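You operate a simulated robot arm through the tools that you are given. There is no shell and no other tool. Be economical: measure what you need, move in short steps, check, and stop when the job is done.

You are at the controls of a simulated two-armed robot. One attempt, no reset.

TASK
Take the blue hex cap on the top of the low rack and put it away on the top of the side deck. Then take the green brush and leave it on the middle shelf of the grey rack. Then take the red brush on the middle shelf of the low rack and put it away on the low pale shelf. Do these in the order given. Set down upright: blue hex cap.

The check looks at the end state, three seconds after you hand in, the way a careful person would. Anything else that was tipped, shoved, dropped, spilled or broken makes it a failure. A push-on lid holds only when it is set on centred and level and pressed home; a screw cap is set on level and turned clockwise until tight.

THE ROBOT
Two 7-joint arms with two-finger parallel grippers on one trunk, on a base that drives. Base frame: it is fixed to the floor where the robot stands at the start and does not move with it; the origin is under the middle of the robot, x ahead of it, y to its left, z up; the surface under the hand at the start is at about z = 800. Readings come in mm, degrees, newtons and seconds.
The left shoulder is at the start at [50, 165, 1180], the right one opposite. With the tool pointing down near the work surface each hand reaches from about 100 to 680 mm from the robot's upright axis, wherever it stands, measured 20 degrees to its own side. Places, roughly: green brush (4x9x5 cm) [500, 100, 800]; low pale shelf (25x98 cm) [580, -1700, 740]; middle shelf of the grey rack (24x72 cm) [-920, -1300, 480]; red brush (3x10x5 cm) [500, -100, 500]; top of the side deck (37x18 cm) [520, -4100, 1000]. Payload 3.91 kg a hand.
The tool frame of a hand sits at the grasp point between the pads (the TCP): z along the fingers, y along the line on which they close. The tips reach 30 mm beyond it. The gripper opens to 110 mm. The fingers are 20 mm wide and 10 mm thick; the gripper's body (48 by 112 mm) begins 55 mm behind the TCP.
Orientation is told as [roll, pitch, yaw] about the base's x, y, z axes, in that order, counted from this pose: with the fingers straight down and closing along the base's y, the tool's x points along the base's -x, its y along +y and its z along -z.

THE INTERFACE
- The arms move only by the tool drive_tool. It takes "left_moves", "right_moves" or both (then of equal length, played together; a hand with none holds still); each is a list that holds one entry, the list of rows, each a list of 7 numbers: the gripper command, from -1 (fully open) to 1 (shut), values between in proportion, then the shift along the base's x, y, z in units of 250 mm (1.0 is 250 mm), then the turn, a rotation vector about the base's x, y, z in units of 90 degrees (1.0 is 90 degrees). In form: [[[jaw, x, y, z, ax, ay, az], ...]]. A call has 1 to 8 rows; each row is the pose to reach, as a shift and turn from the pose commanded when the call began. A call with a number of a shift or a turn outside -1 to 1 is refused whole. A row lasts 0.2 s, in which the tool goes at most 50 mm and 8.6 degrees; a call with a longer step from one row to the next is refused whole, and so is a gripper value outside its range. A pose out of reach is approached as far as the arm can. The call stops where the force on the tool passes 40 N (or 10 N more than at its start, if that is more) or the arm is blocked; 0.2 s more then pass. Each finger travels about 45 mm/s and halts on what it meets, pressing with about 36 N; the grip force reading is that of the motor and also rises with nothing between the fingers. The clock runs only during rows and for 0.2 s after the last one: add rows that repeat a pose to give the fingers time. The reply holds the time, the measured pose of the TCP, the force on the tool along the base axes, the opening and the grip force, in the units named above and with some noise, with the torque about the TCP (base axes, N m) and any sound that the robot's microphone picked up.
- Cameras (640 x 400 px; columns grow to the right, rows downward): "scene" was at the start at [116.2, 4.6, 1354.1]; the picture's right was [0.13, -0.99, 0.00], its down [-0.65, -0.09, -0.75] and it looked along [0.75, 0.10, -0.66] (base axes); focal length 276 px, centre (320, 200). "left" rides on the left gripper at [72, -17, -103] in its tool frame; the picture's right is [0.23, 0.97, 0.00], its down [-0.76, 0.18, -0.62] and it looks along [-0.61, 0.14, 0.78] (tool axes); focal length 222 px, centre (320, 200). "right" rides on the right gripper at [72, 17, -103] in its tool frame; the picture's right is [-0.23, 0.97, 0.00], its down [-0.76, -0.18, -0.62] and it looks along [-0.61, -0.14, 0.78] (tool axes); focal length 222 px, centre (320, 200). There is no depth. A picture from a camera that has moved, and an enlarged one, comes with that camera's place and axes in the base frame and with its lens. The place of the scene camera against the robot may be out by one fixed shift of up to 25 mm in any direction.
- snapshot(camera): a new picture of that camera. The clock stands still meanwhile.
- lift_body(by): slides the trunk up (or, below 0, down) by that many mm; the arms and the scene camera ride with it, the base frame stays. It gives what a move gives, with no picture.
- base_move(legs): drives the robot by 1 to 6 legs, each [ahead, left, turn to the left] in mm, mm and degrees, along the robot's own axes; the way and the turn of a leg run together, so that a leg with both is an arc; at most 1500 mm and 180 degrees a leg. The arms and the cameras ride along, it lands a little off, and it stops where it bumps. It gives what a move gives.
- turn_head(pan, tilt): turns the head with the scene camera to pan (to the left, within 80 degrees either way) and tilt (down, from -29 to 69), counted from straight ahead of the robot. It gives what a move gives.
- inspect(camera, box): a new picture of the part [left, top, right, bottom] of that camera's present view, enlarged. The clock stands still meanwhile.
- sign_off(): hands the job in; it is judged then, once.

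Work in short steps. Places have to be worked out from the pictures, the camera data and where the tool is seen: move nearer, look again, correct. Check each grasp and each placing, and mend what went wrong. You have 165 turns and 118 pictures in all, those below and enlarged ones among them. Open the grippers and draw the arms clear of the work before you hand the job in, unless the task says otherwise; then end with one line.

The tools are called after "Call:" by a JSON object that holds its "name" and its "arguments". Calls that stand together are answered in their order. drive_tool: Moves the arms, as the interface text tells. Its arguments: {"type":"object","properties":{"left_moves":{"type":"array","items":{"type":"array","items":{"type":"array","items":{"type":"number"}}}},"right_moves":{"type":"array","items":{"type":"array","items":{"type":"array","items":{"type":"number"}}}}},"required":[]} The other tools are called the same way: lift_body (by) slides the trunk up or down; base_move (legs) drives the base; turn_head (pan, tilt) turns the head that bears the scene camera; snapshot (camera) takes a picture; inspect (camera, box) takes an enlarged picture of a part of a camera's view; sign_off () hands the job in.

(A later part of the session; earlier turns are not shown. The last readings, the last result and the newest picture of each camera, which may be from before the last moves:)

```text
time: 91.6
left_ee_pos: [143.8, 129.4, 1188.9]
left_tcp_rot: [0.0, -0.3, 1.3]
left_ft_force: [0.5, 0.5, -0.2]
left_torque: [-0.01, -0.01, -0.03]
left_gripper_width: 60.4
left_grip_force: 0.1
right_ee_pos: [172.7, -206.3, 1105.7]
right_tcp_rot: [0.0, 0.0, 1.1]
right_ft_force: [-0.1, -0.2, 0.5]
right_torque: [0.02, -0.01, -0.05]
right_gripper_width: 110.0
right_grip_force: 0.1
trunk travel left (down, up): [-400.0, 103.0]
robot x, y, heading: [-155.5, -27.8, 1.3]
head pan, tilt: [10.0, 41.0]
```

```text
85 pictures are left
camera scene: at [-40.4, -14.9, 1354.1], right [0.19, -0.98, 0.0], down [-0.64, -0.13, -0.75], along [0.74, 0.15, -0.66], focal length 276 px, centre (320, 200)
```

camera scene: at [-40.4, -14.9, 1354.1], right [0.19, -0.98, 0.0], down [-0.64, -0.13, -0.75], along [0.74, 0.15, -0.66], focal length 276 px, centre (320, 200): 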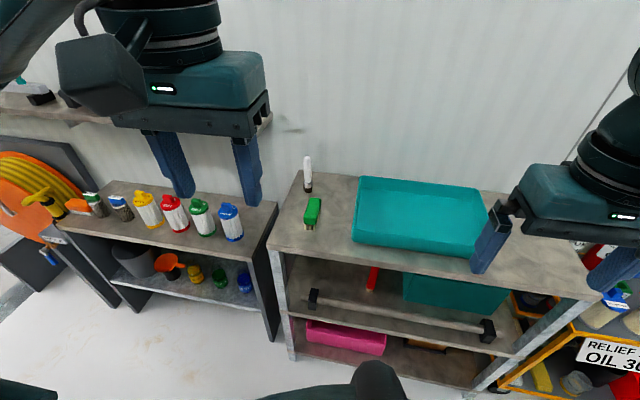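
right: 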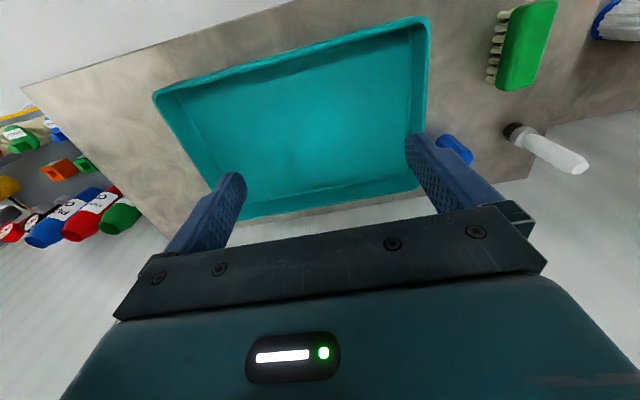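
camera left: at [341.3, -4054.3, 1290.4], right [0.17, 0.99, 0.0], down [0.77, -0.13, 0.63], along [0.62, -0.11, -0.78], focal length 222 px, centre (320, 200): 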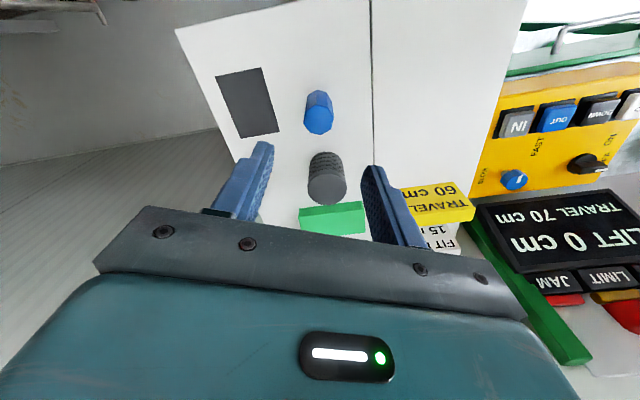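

Back at the rack. Drive in to the start position, then tilt the left hand forward ~55° (useful for shelf placing) above the green brush at about (478,118).

Call:
{"name": "base_move", "arguments": {"legs": [[150, 20, -1.3]]}}

Call:
{"name": "drive_tool", "arguments": {"left_moves": [[[-0.3, 0.05, -0.02, -0.1, 0, -0.09, 0], [-0.3, 0.1, -0.04, -0.2, 0, -0.18, 0], [-0.3, 0.15, -0.06, -0.3, 0, -0.27, 0], [-0.3, 0.2, -0.08, -0.4, 0, -0.36, 0], [-0.3, 0.25, -0.1, -0.5, 0, -0.45, 0], [-0.3, 0.3, -0.12, -0.6, 0, -0.54, 0], [-0.3, 0.35, -0.14, -0.7, 0, -0.611, 0]]]}}

Call:
{"name": "snapshot", "arguments": {"camera": "left"}}

Call:
{"name": "snapshot", "arguments": {"camera": "scene"}}

```text
time: 93.0
left_ee_pos: [301.6, 145.8, 1187.3]
left_tcp_rot: [0.0, -0.3, 0.1]
left_ft_force: [0.7, -0.6, 0.2]
left_torque: [0.03, 0.01, 0.05]
left_gripper_width: 60.6
left_grip_force: 0.1
right_ee_pos: [323.3, -192.4, 1105.5]
right_tcp_rot: [-0.1, 0.1, -0.2]
right_ft_force: [0.2, 0.7, 0.2]
right_torque: [-0.04, 0.01, 0.01]
right_gripper_width: 109.9
right_grip_force: 0.0
trunk travel left (down, up): [-400.0, 103.0]
robot x, y, heading: [-3.0, -4.4, -0.3]
head pan, tilt: [10.0, 41.0]
```

```text
time: 94.6
left_ee_pos: [391.6, 108.0, 1011.0]
left_tcp_rot: [-0.3, -55.3, 0.3]
left_ft_force: [-0.4, 0.0, 0.1]
left_torque: [-0.01, 0.01, -0.01]
left_gripper_width: 71.5
left_grip_force: 0.0
left hand out of reach, approached as far as the arm can: row 5, 6, 7
right_ee_pos: [323.6, -192.2, 1105.7]
right_tcp_rot: [0.0, 0.0, -0.2]
right_ft_force: [0.1, -0.6, -0.5]
right_torque: [-0.02, 0.0, 0.01]
right_gripper_width: 110.0
right_grip_force: 0.1
trunk travel left (down, up): [-400.0, 103.0]
robot x, y, heading: [-0.5, -4.6, -0.2]
head pan, tilt: [10.0, 41.0]
```

```text
84 pictures are left
camera left: at [265.0, 91.4, 1010.1], right [-0.13, 0.97, -0.19], down [-0.08, 0.18, 0.98], along [0.99, 0.14, 0.05], focal length 222 px, centre (320, 200)
```

left: 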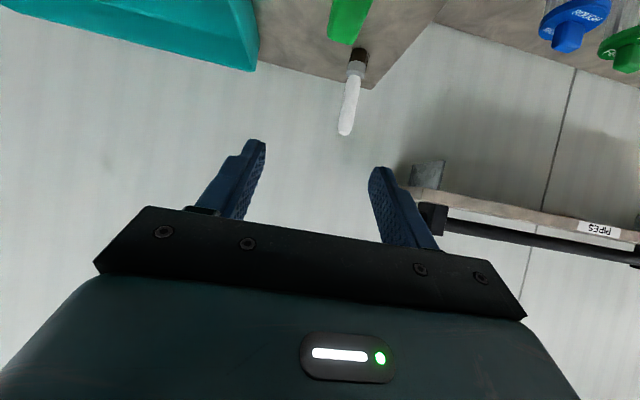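

```text
83 pictures are left
camera scene: at [113.8, 4.1, 1354.2], right [0.17, -0.99, 0.0], down [-0.65, -0.11, -0.75], along [0.74, 0.13, -0.66], focal length 276 px, centre (320, 200)
```

scene: 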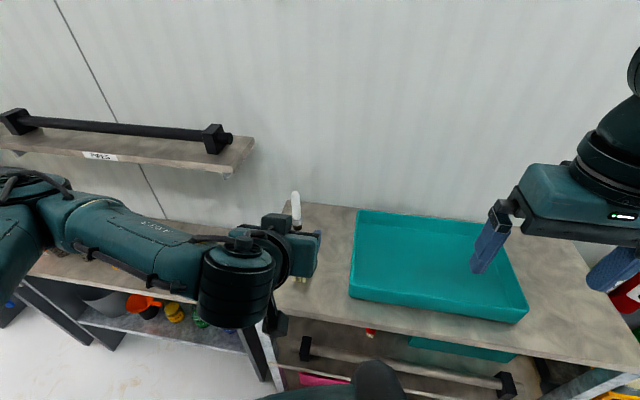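

Before choosing the grasp tilt I need the grey rack's shelf clearance. Back up, turn to face it, and look.

Call:
{"name": "base_move", "arguments": {"legs": [[-200, 0, 0], [0, -600, 0], [0, 0, -130]]}}

Call:
{"name": "turn_head", "arguments": {"pan": -30, "tilt": 35}}

Call:
{"name": "snapshot", "arguments": {"camera": "scene"}}

```text
time: 107.1
left_ee_pos: [-388.3, -981.4, 1012.7]
left_tcp_rot: [-0.1, -55.2, -132.8]
left_ft_force: [0.1, 0.9, -1.0]
left_torque: [0.03, -0.02, -0.01]
left_gripper_width: 71.7
left_grip_force: 0.0
right_ee_pos: [-560.9, -727.9, 1104.2]
right_tcp_rot: [0.0, -0.1, -133.2]
right_ft_force: [-0.1, 0.0, 0.6]
right_torque: [0.0, 0.03, 0.01]
right_gripper_width: 109.7
right_grip_force: 0.0
trunk travel left (down, up): [-400.0, 103.0]
robot x, y, heading: [-202.1, -617.8, -133.2]
head pan, tilt: [10.0, 41.0]
```

```text
time: 108.2
left_ee_pos: [-386.5, -981.4, 1012.5]
left_tcp_rot: [-0.2, -55.3, -132.8]
left_ft_force: [-0.6, -0.1, -0.4]
left_torque: [-0.02, -0.01, 0.04]
left_gripper_width: 71.6
left_grip_force: 0.2
right_ee_pos: [-561.7, -726.9, 1104.8]
right_tcp_rot: [0.0, 0.0, -133.2]
right_ft_force: [0.0, 0.0, 0.3]
right_torque: [0.0, 0.0, 0.0]
right_gripper_width: 110.1
right_grip_force: 0.0
trunk travel left (down, up): [-400.0, 103.0]
robot x, y, heading: [-202.5, -617.7, -133.1]
head pan, tilt: [-30.0, 35.0]
```

```text
82 pictures are left
camera scene: at [-302.6, -670.9, 1363.1], right [-0.29, 0.96, 0.0], down [0.55, 0.17, -0.82], along [-0.78, -0.24, -0.57], focal length 276 px, centre (320, 200)
```

scene: 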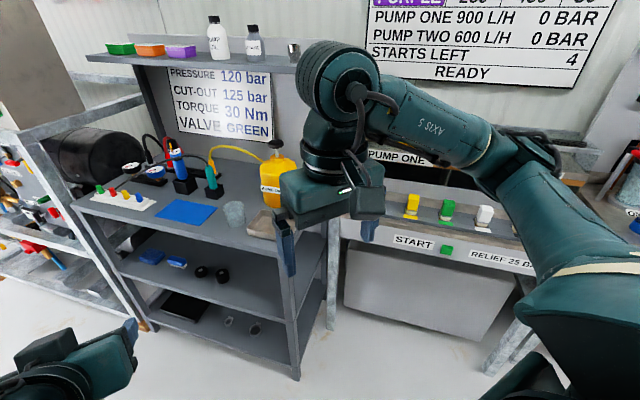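

The grey rack's middle shelf has ~330 mm clearance and free space around (-900,-1110). A 45° forward tilt will suit. Return to the low rack.

Call:
{"name": "base_move", "arguments": {"legs": [[0, 0, 133.1], [0, 618, 0], [200, 0, 0]]}}

Call:
{"name": "drive_tool", "arguments": {"left_moves": [[[-0.3, 0, 0.02, 0, 0, 0.06, 0], [-0.3, 0, 0.03, -0.04, 0, 0.11, 0], [-0.3, 0, 0.03, -0.08, 0, 0.11, 0]]]}}

Call:
{"name": "snapshot", "arguments": {"camera": "left"}}

```text
time: 120.7
left_ee_pos: [405.1, 96.7, 1011.6]
left_tcp_rot: [-0.1, -55.1, -1.4]
left_ft_force: [1.1, 0.5, -1.0]
left_torque: [-0.04, -0.02, -0.02]
left_gripper_width: 71.6
left_grip_force: 0.0
right_ee_pos: [329.9, -199.9, 1104.9]
right_tcp_rot: [-0.1, 0.0, -1.9]
right_ft_force: [0.2, -0.3, 0.0]
right_torque: [-0.02, 0.04, 0.01]
right_gripper_width: 110.0
right_grip_force: 0.0
trunk travel left (down, up): [-400.0, 103.0]
robot x, y, heading: [7.5, -1.5, -1.7]
head pan, tilt: [-30.0, 35.0]
```

```text
time: 121.5
left_ee_pos: [404.8, 105.8, 992.6]
left_tcp_rot: [-0.5, -45.3, -1.1]
left_ft_force: [0.2, -0.1, 0.1]
left_torque: [0.0, -0.04, 0.04]
left_gripper_width: 71.5
left_grip_force: 0.1
right_ee_pos: [329.6, -200.5, 1105.6]
right_tcp_rot: [0.1, 0.0, -1.7]
right_ft_force: [1.3, -0.8, 0.1]
right_torque: [0.02, -0.03, 0.01]
right_gripper_width: 110.1
right_grip_force: 0.1
trunk travel left (down, up): [-400.0, 103.0]
robot x, y, heading: [11.4, -6.1, -1.9]
head pan, tilt: [-30.0, 35.0]
```

```text
81 pictures are left
camera left: at [280.6, 91.8, 1013.0], right [-0.13, 0.98, -0.17], down [0.1, 0.18, 0.98], along [0.99, 0.12, -0.12], focal length 222 px, centre (320, 200)
```

left: 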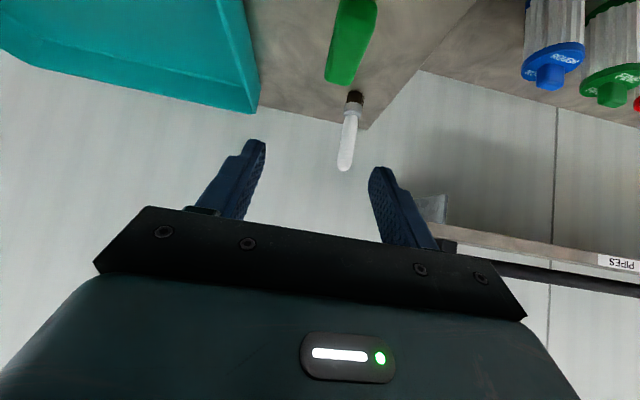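

Brush lies along x with y≈118. Move above it: TCP (475,118,915).

Call:
{"name": "drive_tool", "arguments": {"left_moves": [[[-0.3, 0.1, 0.025, -0.08, 0.004, 0, 0.012], [-0.3, 0.2, 0.05, -0.2, 0.004, 0, 0.012], [-0.3, 0.28, 0.05, -0.3, 0.004, 0, 0.012], [-0.3, 0.28, 0.05, -0.3, 0.004, 0, 0.012]]]}}

Call:
{"name": "turn_head", "arguments": {"pan": 10, "tilt": 45}}

Call:
{"name": "snapshot", "arguments": {"camera": "left"}}

Call:
{"name": "snapshot", "arguments": {"camera": "scene"}}

```text
time: 122.5
left_ee_pos: [476.5, 118.1, 913.2]
left_tcp_rot: [0.0, -45.3, -0.4]
left_ft_force: [0.6, -0.6, 0.8]
left_torque: [0.0, 0.01, 0.0]
left_gripper_width: 71.5
left_grip_force: 0.0
right_ee_pos: [329.5, -201.4, 1104.5]
right_tcp_rot: [0.0, -0.1, -1.8]
right_ft_force: [-0.2, -0.2, 0.6]
right_torque: [-0.02, 0.01, 0.0]
right_gripper_width: 110.1
right_grip_force: 0.0
trunk travel left (down, up): [-400.0, 103.0]
robot x, y, heading: [8.3, -7.6, -1.5]
head pan, tilt: [-30.0, 35.0]
```

```text
time: 123.6
left_ee_pos: [475.4, 117.8, 915.0]
left_tcp_rot: [0.0, -45.4, -0.4]
left_ft_force: [0.1, 0.5, 0.4]
left_torque: [0.0, 0.01, 0.0]
left_gripper_width: 71.6
left_grip_force: 0.0
right_ee_pos: [327.9, -200.8, 1104.9]
right_tcp_rot: [0.0, 0.0, -1.8]
right_ft_force: [0.2, 0.2, 1.2]
right_torque: [0.01, 0.04, 0.0]
right_gripper_width: 109.7
right_grip_force: 0.2
trunk travel left (down, up): [-400.0, 103.0]
robot x, y, heading: [13.2, -3.3, -1.8]
head pan, tilt: [10.0, 45.0]
```

```text
80 pictures are left
camera left: at [352.3, 102.0, 934.3], right [-0.15, 0.97, -0.16], down [0.09, 0.18, 0.98], along [0.98, 0.13, -0.12], focal length 222 px, centre (320, 200)
```

left: 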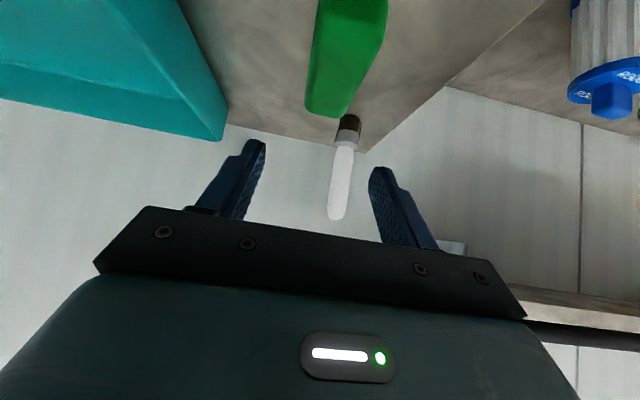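

```text
79 pictures are left
camera scene: at [122.2, 0.6, 1348.4], right [0.14, -0.99, 0.0], down [-0.7, -0.1, -0.71], along [0.7, 0.1, -0.71], focal length 276 px, centre (320, 200)
```

scene: 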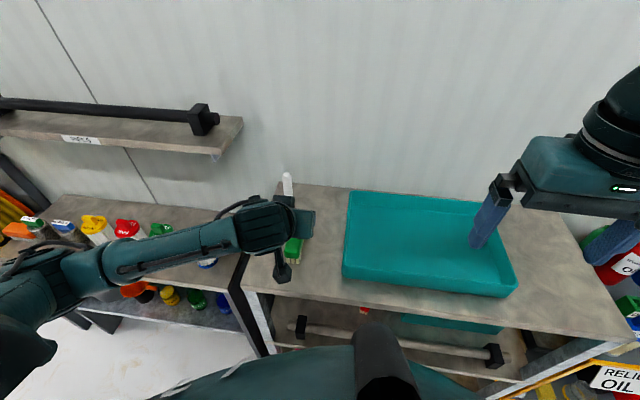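

Alignment is good. Descend to z≈838 around the brush.

Call:
{"name": "drive_tool", "arguments": {"left_moves": [[[-0.3, -0.01, -0.006, -0.12, 0, 0, 0], [-0.3, -0.015, -0.006, -0.24, 0, 0, 0], [-0.3, -0.015, -0.006, -0.308, 0, 0, 0], [-0.3, -0.015, -0.006, -0.308, 0, 0, 0]]]}}

Call:
{"name": "snapshot", "arguments": {"camera": "left"}}

Call:
{"name": "inspect", "arguments": {"camera": "scene", "box": [220, 160, 380, 300]}}

```text
time: 124.6
left_ee_pos: [472.9, 116.3, 838.3]
left_tcp_rot: [-0.1, -45.4, -0.3]
left_ft_force: [0.6, -0.3, -0.4]
left_torque: [-0.01, 0.01, 0.03]
left_gripper_width: 71.7
left_grip_force: 0.1
right_ee_pos: [327.9, -199.8, 1104.9]
right_tcp_rot: [0.0, 0.0, -1.8]
right_ft_force: [0.9, 0.6, 0.1]
right_torque: [0.02, -0.03, 0.02]
right_gripper_width: 110.1
right_grip_force: 0.0
trunk travel left (down, up): [-400.0, 103.0]
robot x, y, heading: [13.7, -0.9, -1.9]
head pan, tilt: [10.0, 45.0]
```

```text
78 pictures are left
camera left: at [349.3, 100.7, 859.4], right [-0.15, 0.97, -0.16], down [0.09, 0.18, 0.98], along [0.98, 0.14, -0.12], focal length 222 px, centre (320, 200)
```

left: 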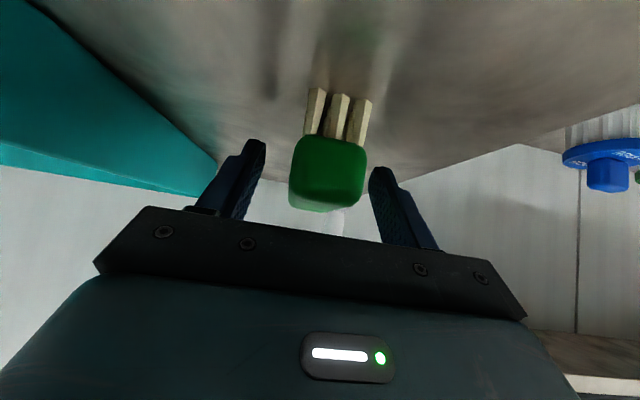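

```text
2.86 times, centred on (300, 230) of scene
camera zoom: at [122.2, 0.6, 1348.3], right [0.14, -0.99, 0.0], down [-0.7, -0.1, -0.71], along [0.7, 0.1, -0.71], focal length 787 px, centre (377, 114)
```

zoom: 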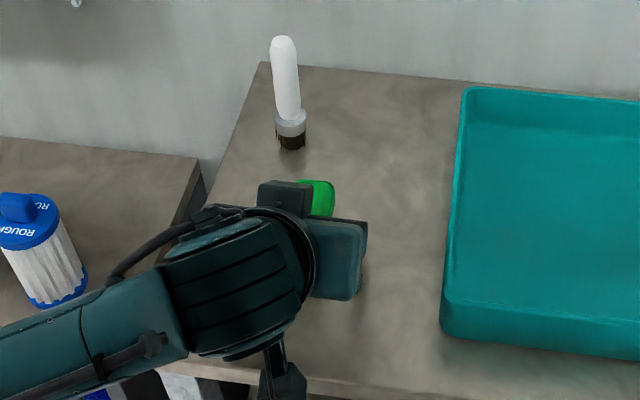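

The brush sits centred between the fingers. Close and lift.

Call:
{"name": "drive_tool", "arguments": {"left_moves": [[[1, 0, 0, 0, 0, 0, 0], [1, 0, 0, 0, 0, 0, 0], [1, 0, 0, 0, 0, 0, 0], [1, 0, 0, 0, 0, 0, 0]]]}}

Call:
{"name": "drive_tool", "arguments": {"left_moves": [[[1, 0, 0, 0.1, 0, 0, 0], [1, 0, 0, 0.25, 0, 0, 0], [1, 0, 0, 0.4, 0, 0, 0], [1, 0, 0, 0.4, 0, 0, 0]]]}}

Call:
{"name": "snapshot", "arguments": {"camera": "left"}}

```text
time: 125.6
left_ee_pos: [473.4, 116.2, 838.9]
left_tcp_rot: [0.0, -45.3, -0.4]
left_ft_force: [-0.2, 0.4, -0.1]
left_torque: [-0.05, 0.04, 0.01]
left_gripper_width: 33.6
left_grip_force: 36.0
right_ee_pos: [329.9, -201.0, 1104.1]
right_tcp_rot: [0.1, 0.0, -1.8]
right_ft_force: [0.4, 0.1, -0.2]
right_torque: [-0.02, -0.02, -0.01]
right_gripper_width: 109.8
right_grip_force: 0.0
trunk travel left (down, up): [-400.0, 103.0]
robot x, y, heading: [12.7, -4.8, -1.7]
head pan, tilt: [10.0, 45.0]
```

```text
time: 126.6
left_ee_pos: [469.7, 120.3, 938.9]
left_tcp_rot: [0.0, -45.2, -0.4]
left_ft_force: [0.0, -0.4, -0.6]
left_torque: [0.01, -0.01, 0.01]
left_gripper_width: 33.3
left_grip_force: 36.4
right_ee_pos: [329.1, -200.4, 1104.5]
right_tcp_rot: [-0.1, 0.0, -1.8]
right_ft_force: [0.1, 0.0, 1.1]
right_torque: [0.0, 0.03, 0.01]
right_gripper_width: 109.8
right_grip_force: 0.0
trunk travel left (down, up): [-400.0, 103.0]
robot x, y, heading: [9.1, -2.1, -1.5]
head pan, tilt: [10.0, 45.0]
```

```text
76 pictures are left
camera left: at [345.6, 102.4, 959.6], right [-0.15, 0.97, -0.16], down [0.09, 0.18, 0.98], along [0.98, 0.13, -0.12], focal length 222 px, centre (320, 200)
```

left: 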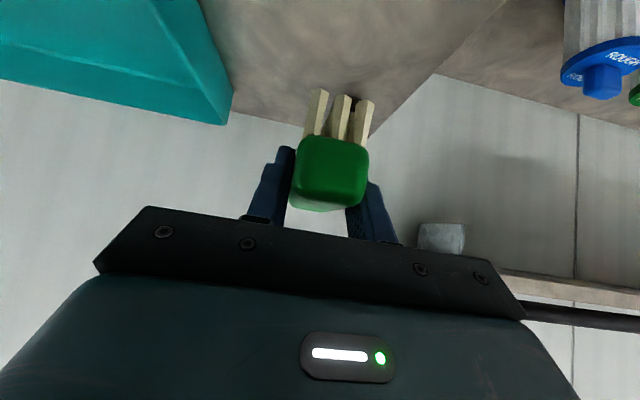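

Brush held. Drive: back, strafe right, and turn around to face the grey rack.

Call:
{"name": "base_move", "arguments": {"legs": [[-200, 0, 1.5], [0, -960, 0], [0, 0, 180]]}}

Call:
{"name": "turn_head", "arguments": {"pan": 15, "tilt": 45}}

Call:
{"name": "snapshot", "arguments": {"camera": "scene"}}

```text
time: 144.1
left_ee_pos: [-669.4, -1098.0, 939.3]
left_tcp_rot: [0.0, -45.3, 178.2]
left_ft_force: [-0.1, -0.9, -0.9]
left_torque: [0.01, 0.02, 0.02]
left_gripper_width: 33.6
left_grip_force: 36.2
right_ee_pos: [-520.2, -782.5, 1104.7]
right_tcp_rot: [0.0, 0.1, 176.7]
right_ft_force: [0.5, 0.3, 0.7]
right_torque: [0.04, -0.03, -0.03]
right_gripper_width: 109.9
right_grip_force: 0.0
trunk travel left (down, up): [-400.0, 103.0]
robot x, y, heading: [-206.1, -989.9, 176.8]
head pan, tilt: [10.0, 45.0]
```

```text
time: 144.7
left_ee_pos: [-668.8, -1098.8, 939.4]
left_tcp_rot: [0.0, -45.3, 178.2]
left_ft_force: [0.2, -0.4, -0.1]
left_torque: [0.01, 0.02, 0.01]
left_gripper_width: 33.5
left_grip_force: 35.9
right_ee_pos: [-519.6, -783.1, 1104.4]
right_tcp_rot: [-0.1, 0.0, 176.9]
right_ft_force: [0.1, -0.1, 0.0]
right_torque: [-0.04, 0.0, 0.0]
right_gripper_width: 110.0
right_grip_force: 0.1
trunk travel left (down, up): [-400.0, 103.0]
robot x, y, heading: [-204.6, -989.0, 176.9]
head pan, tilt: [15.0, 45.0]
```

```text
75 pictures are left
camera scene: at [-310.8, -1009.1, 1348.3], right [-0.2, 0.98, 0.0], down [0.69, 0.14, -0.71], along [-0.69, -0.14, -0.71], focal length 276 px, centre (320, 200)
```

scene: 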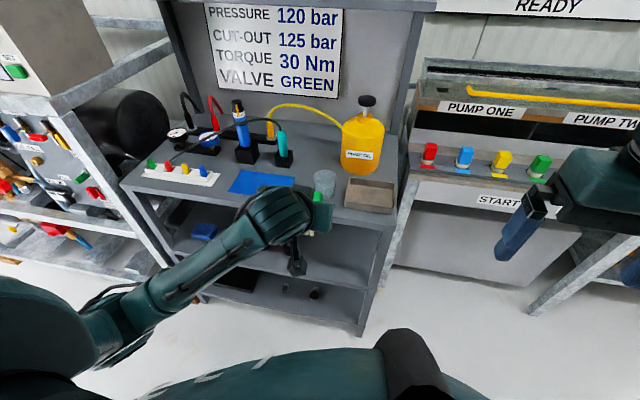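

Hand is at y≈-1098, in front of the free part. Lower the trunk 370 mm and look.

Call:
{"name": "lift_body", "arguments": {"by": -370}}

Call:
{"name": "snapshot", "arguments": {"camera": "scene"}}

Call:
{"name": "snapshot", "arguments": {"camera": "left"}}

Call:
{"name": "snapshot", "arguments": {"camera": "right"}}

```text
time: 148.3
left_ee_pos: [-668.6, -1098.4, 568.8]
left_tcp_rot: [0.0, -45.3, 178.2]
left_ft_force: [-0.3, 0.9, -0.8]
left_torque: [-0.02, 0.0, 0.02]
left_gripper_width: 33.2
left_grip_force: 35.7
right_ee_pos: [-519.7, -782.9, 735.1]
right_tcp_rot: [0.0, 0.0, 176.8]
right_ft_force: [-1.2, -0.1, -1.0]
right_torque: [-0.01, -0.05, -0.02]
right_gripper_width: 110.2
right_grip_force: 0.0
trunk travel left (down, up): [-30.0, 473.0]
robot x, y, heading: [-206.2, -985.6, 176.5]
head pan, tilt: [15.0, 45.0]
```

```text
74 pictures are left
camera scene: at [-310.8, -1009.1, 978.4], right [-0.21, 0.98, 0.0], down [0.69, 0.15, -0.71], along [-0.69, -0.14, -0.71], focal length 276 px, centre (320, 200)
```

scene: 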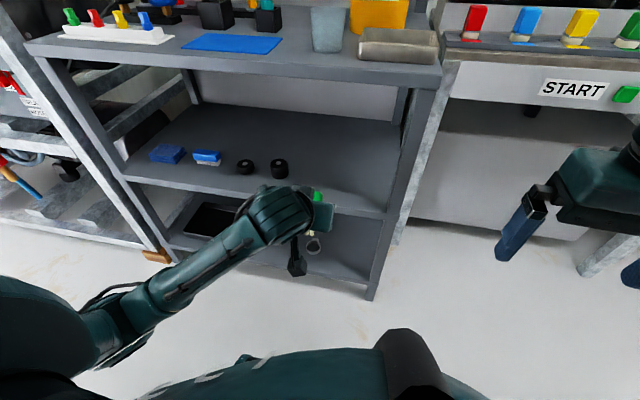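

```text
73 pictures are left
camera left: at [-543.1, -1084.8, 589.3], right [0.13, -0.98, -0.16], down [-0.1, -0.17, 0.98], along [-0.99, -0.11, -0.12], focal length 222 px, centre (320, 200)
```

left: 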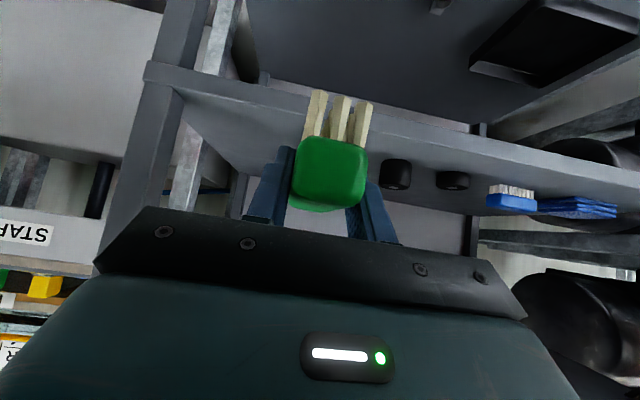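

```text
72 pictures are left
camera right: at [-448.2, -803.2, 838.8], right [-0.28, -0.96, 0.0], down [-0.75, 0.22, 0.62], along [-0.6, 0.17, -0.78], focal length 222 px, centre (320, 200)
```

right: 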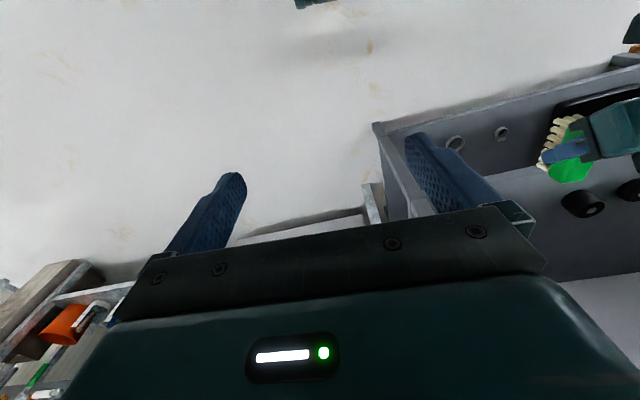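

Shelf front edge ≈ x -795, z 480; black items at y≈-1240 leave free room at y≈-1100. Drive forward 130 mm.

Call:
{"name": "base_move", "arguments": {"legs": [[130, 0, 0]]}}

Call:
{"name": "snapshot", "arguments": {"camera": "scene"}}

Call:
{"name": "snapshot", "arguments": {"camera": "left"}}

```text
time: 149.6
left_ee_pos: [-796.1, -1089.9, 569.6]
left_tcp_rot: [0.0, -45.3, 178.0]
left_ft_force: [-0.5, -0.4, -1.5]
left_torque: [0.0, 0.0, 0.02]
left_gripper_width: 33.6
left_grip_force: 35.7
right_ee_pos: [-648.2, -775.3, 735.6]
right_tcp_rot: [0.0, 0.0, 176.8]
right_ft_force: [-0.6, -0.5, 0.6]
right_torque: [-0.01, 0.0, -0.03]
right_gripper_width: 110.2
right_grip_force: 0.1
trunk travel left (down, up): [-30.0, 473.0]
robot x, y, heading: [-336.5, -980.6, 176.8]
head pan, tilt: [15.0, 45.0]
```

```text
71 pictures are left
camera scene: at [-439.5, -1001.8, 978.3], right [-0.2, 0.98, 0.0], down [0.69, 0.14, -0.71], along [-0.69, -0.14, -0.71], focal length 276 px, centre (320, 200)
```

scene: 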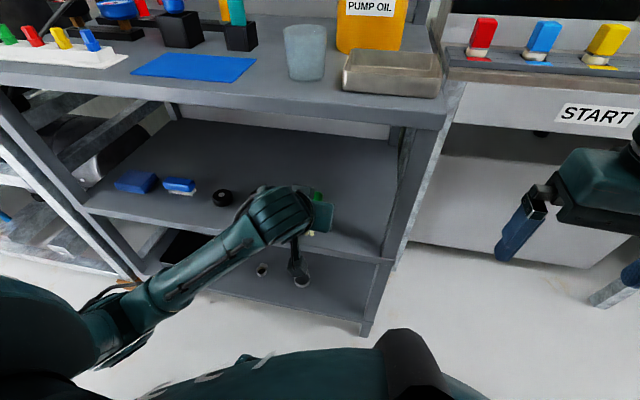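

```text
70 pictures are left
camera left: at [-671.9, -1077.3, 589.3], right [0.13, -0.98, -0.16], down [-0.1, -0.17, 0.98], along [-0.99, -0.11, -0.12], focal length 222 px, centre (320, 200)
```

left: 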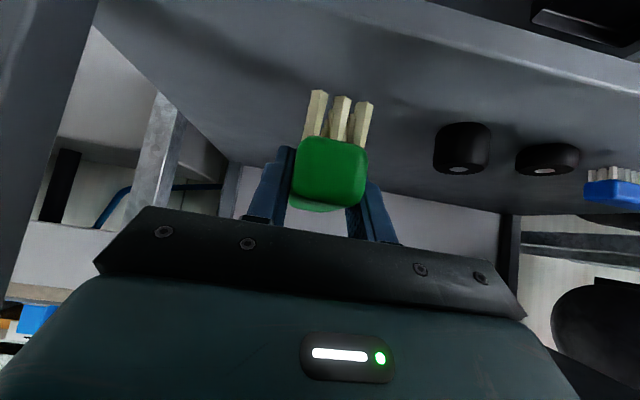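

Clear. Extend 105 mm in -x and lower a little.

Call:
{"name": "drive_tool", "arguments": {"left_moves": [[[1, -0.14, -0.01, 0, 0, 0, 0], [1, -0.28, -0.02, -0.02, 0, 0, 0], [1, -0.4, -0.03, -0.06, 0, 0, 0], [1, -0.4, -0.03, -0.12, 0, 0, 0], [1, -0.4, -0.03, -0.12, 0, 0, 0]]]}}

Call:
{"name": "snapshot", "arguments": {"camera": "left"}}

Call:
{"name": "snapshot", "arguments": {"camera": "right"}}

```text
time: 150.8
left_ee_pos: [-898.9, -1097.9, 538.0]
left_tcp_rot: [0.0, -45.3, 178.1]
left_ft_force: [-0.2, -0.4, -0.9]
left_torque: [0.02, 0.0, 0.0]
left_gripper_width: 33.5
left_grip_force: 36.1
right_ee_pos: [-647.2, -775.3, 735.6]
right_tcp_rot: [0.0, 0.0, 176.8]
right_ft_force: [0.4, 0.3, -0.1]
right_torque: [0.02, -0.02, -0.02]
right_gripper_width: 110.0
right_grip_force: 0.1
trunk travel left (down, up): [-30.0, 473.0]
robot x, y, heading: [-332.1, -982.0, 176.6]
head pan, tilt: [15.0, 45.0]
```

```text
69 pictures are left
camera left: at [-772.9, -1084.0, 557.9], right [0.13, -0.98, -0.16], down [-0.1, -0.17, 0.98], along [-0.99, -0.11, -0.12], focal length 222 px, centre (320, 200)
```

left: 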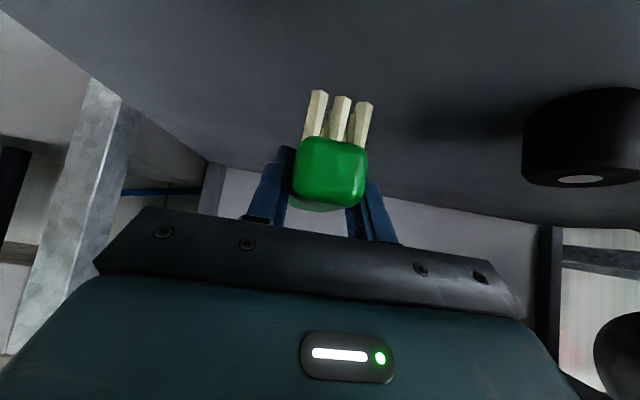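

```text
68 pictures are left
camera right: at [-576.9, -795.8, 838.7], right [-0.28, -0.96, 0.0], down [-0.75, 0.22, 0.62], along [-0.6, 0.18, -0.78], focal length 222 px, centre (320, 200)
```

right: 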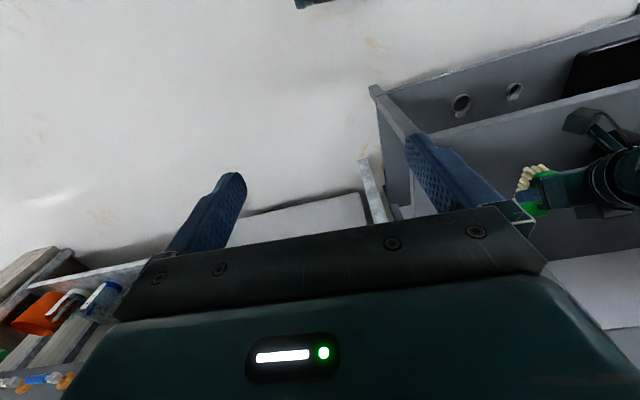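

Lower gently toward contact (expected near z≈519).

Call:
{"name": "drive_tool", "arguments": {"left_moves": [[[1, 0, 0, -0.032, 0, 0, 0], [1, 0, 0, -0.056, 0, 0, 0], [1, 0, 0, -0.068, 0, 0, 0], [1, 0, 0, -0.076, 0, 0, 0], [1, 0, 0, -0.076, 0, 0, 0]]]}}

Call:
{"name": "snapshot", "arguments": {"camera": "left"}}

```text
time: 152.0
left_ee_pos: [-896.8, -1098.3, 520.0]
left_tcp_rot: [0.0, -45.3, 178.1]
left_ft_force: [0.1, 0.0, -1.9]
left_torque: [-0.03, 0.02, -0.01]
left_gripper_width: 33.3
left_grip_force: 35.2
right_ee_pos: [-648.5, -776.1, 735.6]
right_tcp_rot: [0.0, 0.1, 176.9]
right_ft_force: [-0.2, -1.3, 0.5]
right_torque: [-0.01, 0.01, 0.0]
right_gripper_width: 110.2
right_grip_force: 0.0
trunk travel left (down, up): [-30.0, 473.0]
robot x, y, heading: [-334.2, -982.0, 176.7]
head pan, tilt: [15.0, 45.0]
```

```text
67 pictures are left
camera left: at [-772.7, -1084.8, 540.1], right [0.13, -0.98, -0.16], down [-0.1, -0.17, 0.98], along [-0.99, -0.11, -0.12], focal length 222 px, centre (320, 200)
```

left: 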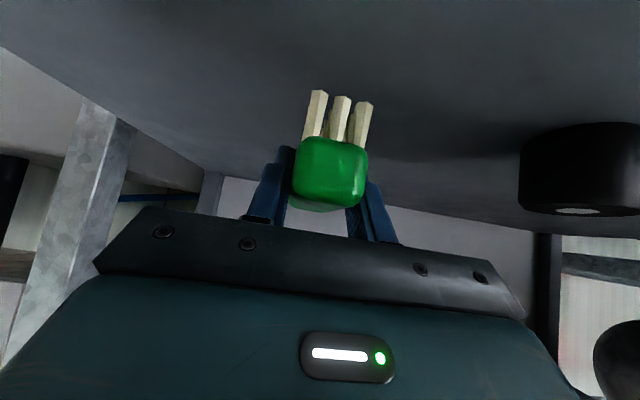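

No contact yet; continue in finer steps.

Call:
{"name": "drive_tool", "arguments": {"left_moves": [[[1, 0, 0, -0.012, 0, 0, 0], [1, 0, 0, -0.024, 0, 0, 0], [1, 0, 0, -0.032, 0, 0, 0], [1, 0, 0, -0.032, 0, 0, 0]]]}}

```text
time: 153.0
left_ee_pos: [-897.8, -1096.6, 512.1]
left_tcp_rot: [0.1, -45.3, 178.2]
left_ft_force: [0.4, 0.3, -1.1]
left_torque: [-0.01, -0.05, -0.01]
left_gripper_width: 33.5
left_grip_force: 35.7
right_ee_pos: [-647.8, -775.7, 734.6]
right_tcp_rot: [0.0, 0.0, 176.8]
right_ft_force: [-0.4, -0.6, -0.1]
right_torque: [0.0, -0.04, 0.03]
right_gripper_width: 110.1
right_grip_force: 0.1
trunk travel left (down, up): [-30.0, 473.0]
robot x, y, heading: [-330.5, -980.6, 176.8]
head pan, tilt: [15.0, 45.0]
```

Still free (z 512). Continue down in 3 mm steps.

Call:
{"name": "drive_tool", "arguments": {"left_moves": [[[1, 0, 0, -0.012, 0, 0, 0], [1, 0, 0, -0.024, 0, 0, 0], [1, 0, 0, -0.036, 0, 0, 0], [1, 0, 0, -0.036, 0, 0, 0]]]}}

Call:
{"name": "snapshot", "arguments": {"camera": "left"}}

Call:
{"name": "inspect", "arguments": {"camera": "right", "box": [480, 100, 640, 240]}}

```text
time: 154.0
left_ee_pos: [-898.9, -1097.1, 508.9]
left_tcp_rot: [-0.1, -46.1, 178.1]
left_ft_force: [0.0, -1.7, 26.4]
left_torque: [-0.07, -0.66, 0.02]
left_gripper_width: 33.5
left_grip_force: 35.5
right_ee_pos: [-646.7, -776.4, 735.3]
right_tcp_rot: [-0.1, -0.3, 176.8]
right_ft_force: [0.2, -0.5, 0.9]
right_torque: [0.02, -0.01, 0.02]
right_gripper_width: 110.1
right_grip_force: 0.2
trunk travel left (down, up): [-30.0, 473.0]
robot x, y, heading: [-335.1, -977.8, 176.6]
head pan, tilt: [15.0, 45.0]
```

```text
66 pictures are left
camera left: at [-773.1, -1084.6, 527.4], right [0.13, -0.98, -0.17], down [-0.09, -0.18, 0.98], along [-0.99, -0.11, -0.11], focal length 222 px, centre (320, 200)
```

left: 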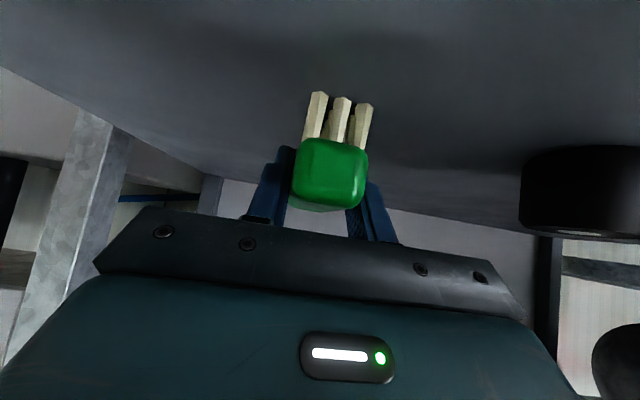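

```text
2.86 times, centred on (560, 170) of right
camera zoom: at [-575.6, -795.5, 839.6], right [-0.28, -0.96, 0.0], down [-0.75, 0.22, 0.63], along [-0.6, 0.18, -0.78], focal length 635 px, centre (-366, 286)
```

zoom: 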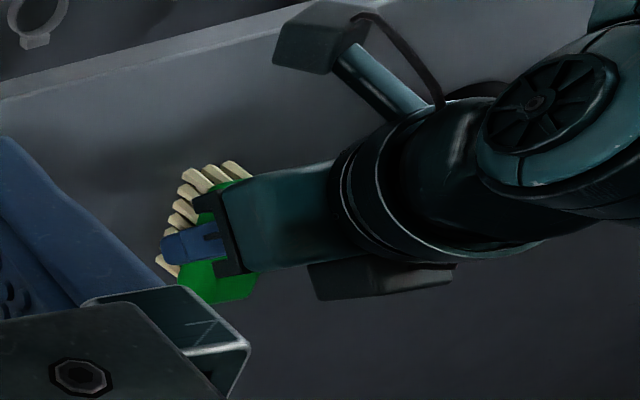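

Contact made at the near bristles (26 N). Ease up 3 mm and open the gripper.

Call:
{"name": "drive_tool", "arguments": {"left_moves": [[[1, 0, 0, 0.016, 0, 0, 0], [1, 0, 0, 0.016, 0, 0, 0]]]}}

Call:
{"name": "drive_tool", "arguments": {"left_moves": [[[0.1, 0, 0, 0, 0, 0, 0], [-0.3, 0, 0, 0, 0, 0, 0], [-0.3, 0, 0, 0, 0, 0, 0], [-0.3, 0, 0, 0, 0, 0, 0]]]}}

Call:
{"name": "snapshot", "arguments": {"camera": "left"}}

```text
time: 154.6
left_ee_pos: [-897.8, -1097.0, 508.4]
left_tcp_rot: [0.0, -45.6, 178.1]
left_ft_force: [-5.9, 0.2, 14.5]
left_torque: [0.06, 0.95, 0.02]
left_gripper_width: 33.6
left_grip_force: 36.0
right_ee_pos: [-647.9, -776.6, 736.3]
right_tcp_rot: [-0.1, -0.1, 176.8]
right_ft_force: [0.5, 0.1, -0.4]
right_torque: [0.03, 0.02, -0.02]
right_gripper_width: 110.1
right_grip_force: 0.0
trunk travel left (down, up): [-30.0, 473.0]
robot x, y, heading: [-331.7, -982.4, 177.2]
head pan, tilt: [15.0, 45.0]
```

```text
time: 155.6
left_ee_pos: [-897.8, -1097.4, 507.6]
left_tcp_rot: [0.0, -45.2, 178.1]
left_ft_force: [0.5, -0.2, 0.4]
left_torque: [-0.01, -0.04, 0.01]
left_gripper_width: 71.4
left_grip_force: 0.0
right_ee_pos: [-648.4, -775.0, 733.7]
right_tcp_rot: [0.0, 0.0, 176.8]
right_ft_force: [0.4, -0.1, 0.2]
right_torque: [-0.03, -0.01, 0.0]
right_gripper_width: 110.2
right_grip_force: 0.0
trunk travel left (down, up): [-30.0, 473.0]
robot x, y, heading: [-337.2, -978.3, 177.0]
head pan, tilt: [15.0, 45.0]
```

```text
64 pictures are left
camera left: at [-772.2, -1084.5, 527.4], right [0.13, -0.98, -0.16], down [-0.1, -0.17, 0.98], along [-0.99, -0.11, -0.12], focal length 222 px, centre (320, 200)
```

left: 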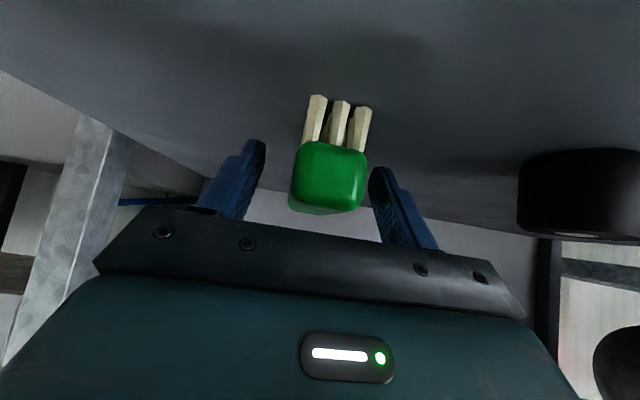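

Released, brush rests on its bristles. Withdraw back along the tool axis, then straight out.

Call:
{"name": "drive_tool", "arguments": {"left_moves": [[[-0.3, 0.1, 0, 0.1, 0, 0, 0], [-0.3, 0.22, 0, 0.2, 0, 0, 0], [-0.3, 0.4, 0, 0.24, 0, 0, 0], [-0.3, 0.58, 0, 0.24, 0, 0, 0], [-0.3, 0.6, 0, 0.24, 0, 0, 0]]]}}

Call:
{"name": "base_move", "arguments": {"legs": [[-180, 0, 0]]}}

Call:
{"name": "snapshot", "arguments": {"camera": "scene"}}

Call:
{"name": "snapshot", "arguments": {"camera": "left"}}

```text
time: 157.0
left_ee_pos: [-769.6, -1148.3, 590.6]
left_tcp_rot: [1.7, -49.7, -176.6]
left_ft_force: [-0.6, 0.1, -0.2]
left_torque: [-0.01, 0.02, -0.03]
left_gripper_width: 71.4
left_grip_force: 0.1
right_ee_pos: [-647.1, -775.4, 734.0]
right_tcp_rot: [-0.1, -0.2, 176.7]
right_ft_force: [0.6, 0.1, -0.2]
right_torque: [-0.01, -0.01, -0.04]
right_gripper_width: 109.8
right_grip_force: 0.1
trunk travel left (down, up): [-30.0, 473.0]
robot x, y, heading: [-333.2, -980.4, 176.7]
head pan, tilt: [15.0, 45.0]
stopped in row 5 (left hand): the arm was blocked; the commanded pose is now the measured one
```

```text
time: 158.5
left_ee_pos: [-593.3, -1158.4, 587.4]
left_tcp_rot: [2.1, -49.0, -176.5]
left_ft_force: [0.1, -0.2, 0.6]
left_torque: [-0.02, -0.03, 0.01]
left_gripper_width: 71.8
left_grip_force: 0.0
right_ee_pos: [-471.5, -786.3, 735.7]
right_tcp_rot: [-0.1, -0.1, 176.9]
right_ft_force: [0.1, 0.7, 0.5]
right_torque: [0.01, 0.02, 0.0]
right_gripper_width: 109.8
right_grip_force: 0.0
trunk travel left (down, up): [-30.0, 473.0]
robot x, y, heading: [-158.4, -987.8, 177.4]
head pan, tilt: [15.0, 45.0]
```

```text
63 pictures are left
camera scene: at [-262.7, -1012.9, 978.4], right [-0.21, 0.98, 0.0], down [0.69, 0.15, -0.71], along [-0.69, -0.15, -0.71], focal length 276 px, centre (320, 200)
```

scene: 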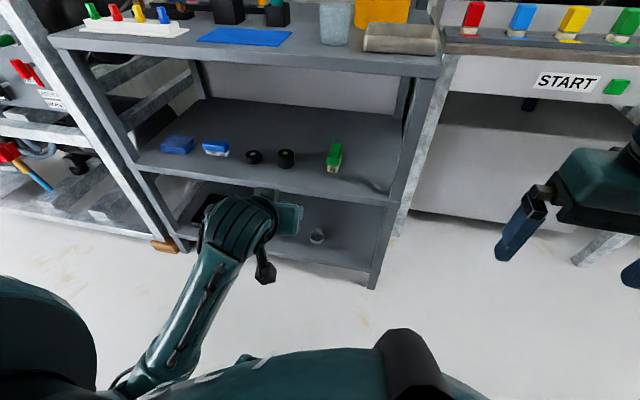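

```text
62 pictures are left
camera left: at [-468.5, -1130.3, 598.8], right [0.23, -0.96, -0.15], down [-0.01, -0.16, 0.99], along [-0.97, -0.23, -0.05], focal length 222 px, centre (320, 200)
```

left: 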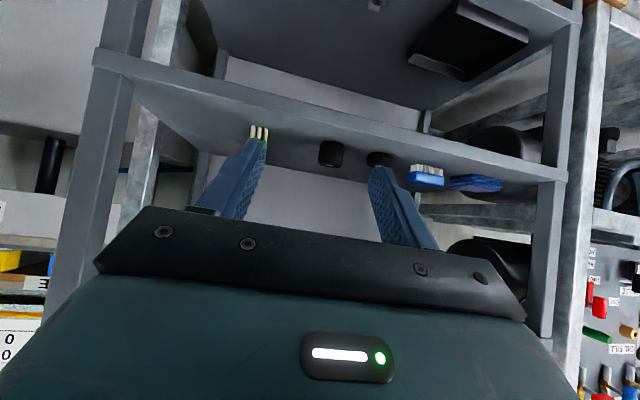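

Green brush stands on the middle shelf, neighbours unmoved. Raise the left hand out of the way and undo its tilt before driving to the red brush.

Call:
{"name": "drive_tool", "arguments": {"left_moves": [[[-0.3, -0.02, 0, 0.18, 0, 0, 0], [-0.3, -0.05, 0, 0.37, 0, 0.07, 0], [-0.3, -0.05, 0, 0.55, 0, 0.15, 0], [-0.3, -0.05, 0, 0.74, 0, 0.22, 0], [-0.3, -0.05, 0, 0.92, 0, 0.29, 0]]]}}

Call:
{"name": "snapshot", "arguments": {"camera": "scene"}}

```text
time: 159.7
left_ee_pos: [-608.8, -1175.7, 814.4]
left_tcp_rot: [9.9, -75.1, 178.3]
left_ft_force: [-0.3, -0.5, 0.2]
left_torque: [-0.01, -0.01, 0.03]
left_gripper_width: 71.3
left_grip_force: 0.0
left hand out of reach, approached as far as the arm can: row 4
right_ee_pos: [-473.2, -790.2, 737.6]
right_tcp_rot: [-0.5, -0.2, 176.9]
right_ft_force: [-0.2, -0.1, 0.4]
right_torque: [0.02, -0.01, -0.01]
right_gripper_width: 110.1
right_grip_force: 0.1
trunk travel left (down, up): [-30.0, 473.0]
robot x, y, heading: [-158.3, -989.0, 177.0]
head pan, tilt: [15.0, 45.0]
```

```text
61 pictures are left
camera scene: at [-262.9, -1019.2, 978.4], right [-0.21, 0.98, 0.01], down [0.69, 0.15, -0.71], along [-0.69, -0.14, -0.71], focal length 276 px, centre (320, 200)
```

scene: 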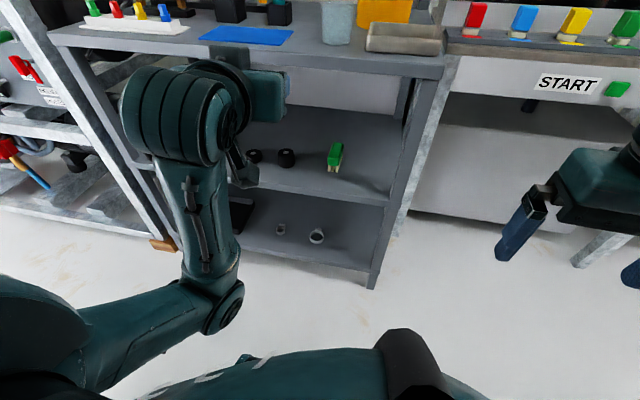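

The turn sign flips when facing backwards; undo the tilt in the other direction.

Call:
{"name": "drive_tool", "arguments": {"left_moves": [[[-0.3, 0, 0, 0.05, 0, -0.09, 0], [-0.3, 0, 0, 0.1, 0, -0.18, 0], [-0.3, 0, 0, 0.15, 0, -0.27, 0], [-0.3, 0, 0, 0.2, 0, -0.36, 0], [-0.3, 0, 0, 0.25, -0.03, -0.45, 0], [-0.3, 0, 0, 0.3, -0.06, -0.54, 0], [-0.3, 0, 0, 0.35, -0.08, -0.63, 0], [-0.3, 0, 0, 0.4, -0.1, -0.72, 0]]]}}

Call:
{"name": "snapshot", "arguments": {"camera": "scene"}}

```text
time: 161.5
left_ee_pos: [-711.2, -1238.8, 962.2]
left_tcp_rot: [11.4, -11.4, 176.4]
left_ft_force: [0.0, -0.5, -0.3]
left_torque: [0.01, -0.06, -0.01]
left_gripper_width: 71.4
left_grip_force: 0.0
left hand out of reach, approached as far as the arm can: row 2, 3, 4, 5, 6, 7, 8
right_ee_pos: [-474.1, -785.3, 734.8]
right_tcp_rot: [0.0, 0.0, 176.9]
right_ft_force: [-1.1, -0.5, 0.4]
right_torque: [-0.02, 0.01, -0.01]
right_gripper_width: 110.0
right_grip_force: 0.1
trunk travel left (down, up): [-30.0, 473.0]
robot x, y, heading: [-156.7, -988.7, 177.0]
head pan, tilt: [15.0, 45.0]
```

```text
60 pictures are left
camera scene: at [-263.5, -1012.0, 978.2], right [-0.21, 0.98, 0.0], down [0.69, 0.15, -0.71], along [-0.69, -0.15, -0.71], focal length 276 px, centre (320, 200)
```

scene: 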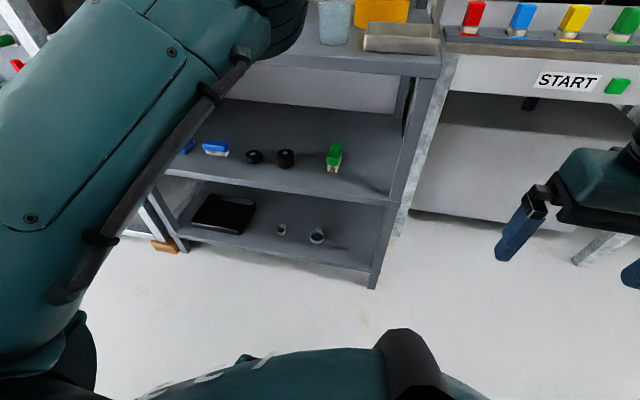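

Pull the left hand back toward the robot (+x 220 mm) at this height.

Call:
{"name": "drive_tool", "arguments": {"left_moves": [[[-0.3, 0.18, 0.05, 0.02, 0, 0, 0], [-0.3, 0.36, 0.1, 0.04, 0, 0, 0], [-0.3, 0.54, 0.15, 0.06, 0, 0, 0], [-0.3, 0.72, 0.2, 0.08, 0, 0, 0], [-0.3, 0.9, 0.25, 0.1, 0, 0, 0]]]}}

Call:
{"name": "snapshot", "arguments": {"camera": "scene"}}

```text
time: 162.7
left_ee_pos: [-674.0, -1249.4, 1006.0]
left_tcp_rot: [11.3, -10.0, 176.7]
left_ft_force: [-0.2, 0.2, 0.4]
left_torque: [0.0, -0.01, -0.02]
left_gripper_width: 71.4
left_grip_force: 0.1
left hand out of reach, approached as far as the arm can: row 1, 2, 3, 4, 5
right_ee_pos: [-472.8, -784.7, 734.7]
right_tcp_rot: [0.0, -0.1, 176.9]
right_ft_force: [0.0, 0.7, 0.2]
right_torque: [0.0, -0.03, 0.01]
right_gripper_width: 110.0
right_grip_force: 0.1
trunk travel left (down, up): [-30.0, 473.0]
robot x, y, heading: [-162.3, -991.1, 177.0]
head pan, tilt: [15.0, 45.0]
```

```text
59 pictures are left
camera scene: at [-263.4, -1011.7, 978.3], right [-0.21, 0.98, 0.0], down [0.69, 0.15, -0.71], along [-0.69, -0.15, -0.71], focal length 276 px, centre (320, 200)
```

scene: 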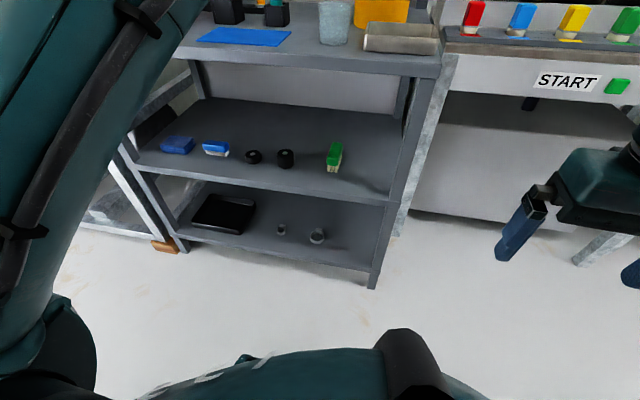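

Hand above the low shoulder is near its limits; bring it down to z≈750 in front of the rack (like the right hand), then back.

Call:
{"name": "drive_tool", "arguments": {"left_moves": [[[-0.3, 0.03, 0.03, -0.18, 0, 0, 0], [-0.3, 0.06, 0.06, -0.36, 0, 0, 0], [-0.3, 0.1, 0.1, -0.54, 0, 0, 0], [-0.3, 0.14, 0.15, -0.72, 0, 0, 0], [-0.3, 0.18, 0.2, -0.9, 0, 0, 0], [-0.3, 0.3, 0.3, -1.0, 0, 0, 0]]]}}

Call:
{"name": "drive_tool", "arguments": {"left_moves": [[[-0.3, 0.12, 0.05, 0, -0.03, -0.03, 0], [-0.3, 0.24, 0.1, 0, -0.06, -0.06, 0], [-0.3, 0.36, 0.15, 0, -0.1, -0.1, 0], [-0.3, 0.5, 0.2, 0, -0.12, -0.11, 0]]]}}

Call:
{"name": "snapshot", "arguments": {"camera": "scene"}}

```text
time: 164.1
left_ee_pos: [-712.3, -1274.0, 751.6]
left_tcp_rot: [11.6, -10.2, 176.4]
left_ft_force: [0.1, 0.7, 0.8]
left_torque: [0.01, 0.0, -0.03]
left_gripper_width: 71.4
left_grip_force: 0.1
left hand out of reach, approached as far as the arm can: row 1, 2, 3, 4, 5, 6
right_ee_pos: [-472.6, -786.7, 736.0]
right_tcp_rot: [0.0, 0.0, 176.9]
right_ft_force: [0.2, 0.5, -0.3]
right_torque: [-0.01, 0.0, -0.02]
right_gripper_width: 109.8
right_grip_force: 0.1
trunk travel left (down, up): [-30.0, 473.0]
robot x, y, heading: [-162.4, -994.0, 177.1]
head pan, tilt: [15.0, 45.0]
```

```text
time: 165.1
left_ee_pos: [-642.7, -1317.4, 717.9]
left_tcp_rot: [21.8, 0.6, 175.6]
left_ft_force: [-0.3, 0.4, -0.2]
left_torque: [0.01, 0.02, 0.0]
left_gripper_width: 71.6
left_grip_force: 0.0
left hand out of reach, approached as far as the arm can: row 1, 2, 3, 4
right_ee_pos: [-471.7, -785.3, 735.0]
right_tcp_rot: [0.1, 0.0, 176.9]
right_ft_force: [0.5, -0.2, -0.1]
right_torque: [-0.01, -0.01, 0.01]
right_gripper_width: 109.9
right_grip_force: 0.1
trunk travel left (down, up): [-30.0, 473.0]
robot x, y, heading: [-158.5, -988.8, 176.9]
head pan, tilt: [15.0, 45.0]
```

```text
58 pictures are left
camera scene: at [-263.4, -1011.7, 978.4], right [-0.21, 0.98, 0.0], down [0.69, 0.15, -0.71], along [-0.69, -0.15, -0.71], focal length 276 px, centre (320, 200)
```

scene: 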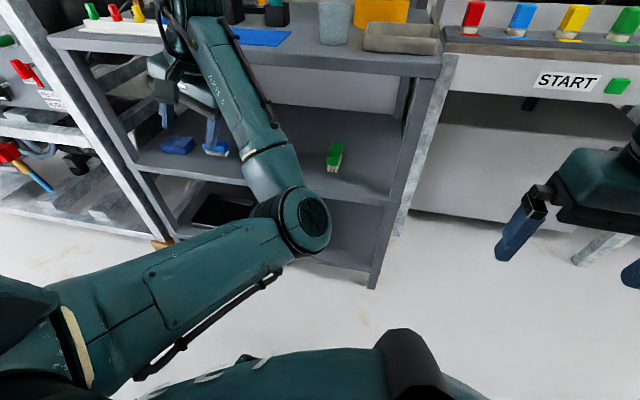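

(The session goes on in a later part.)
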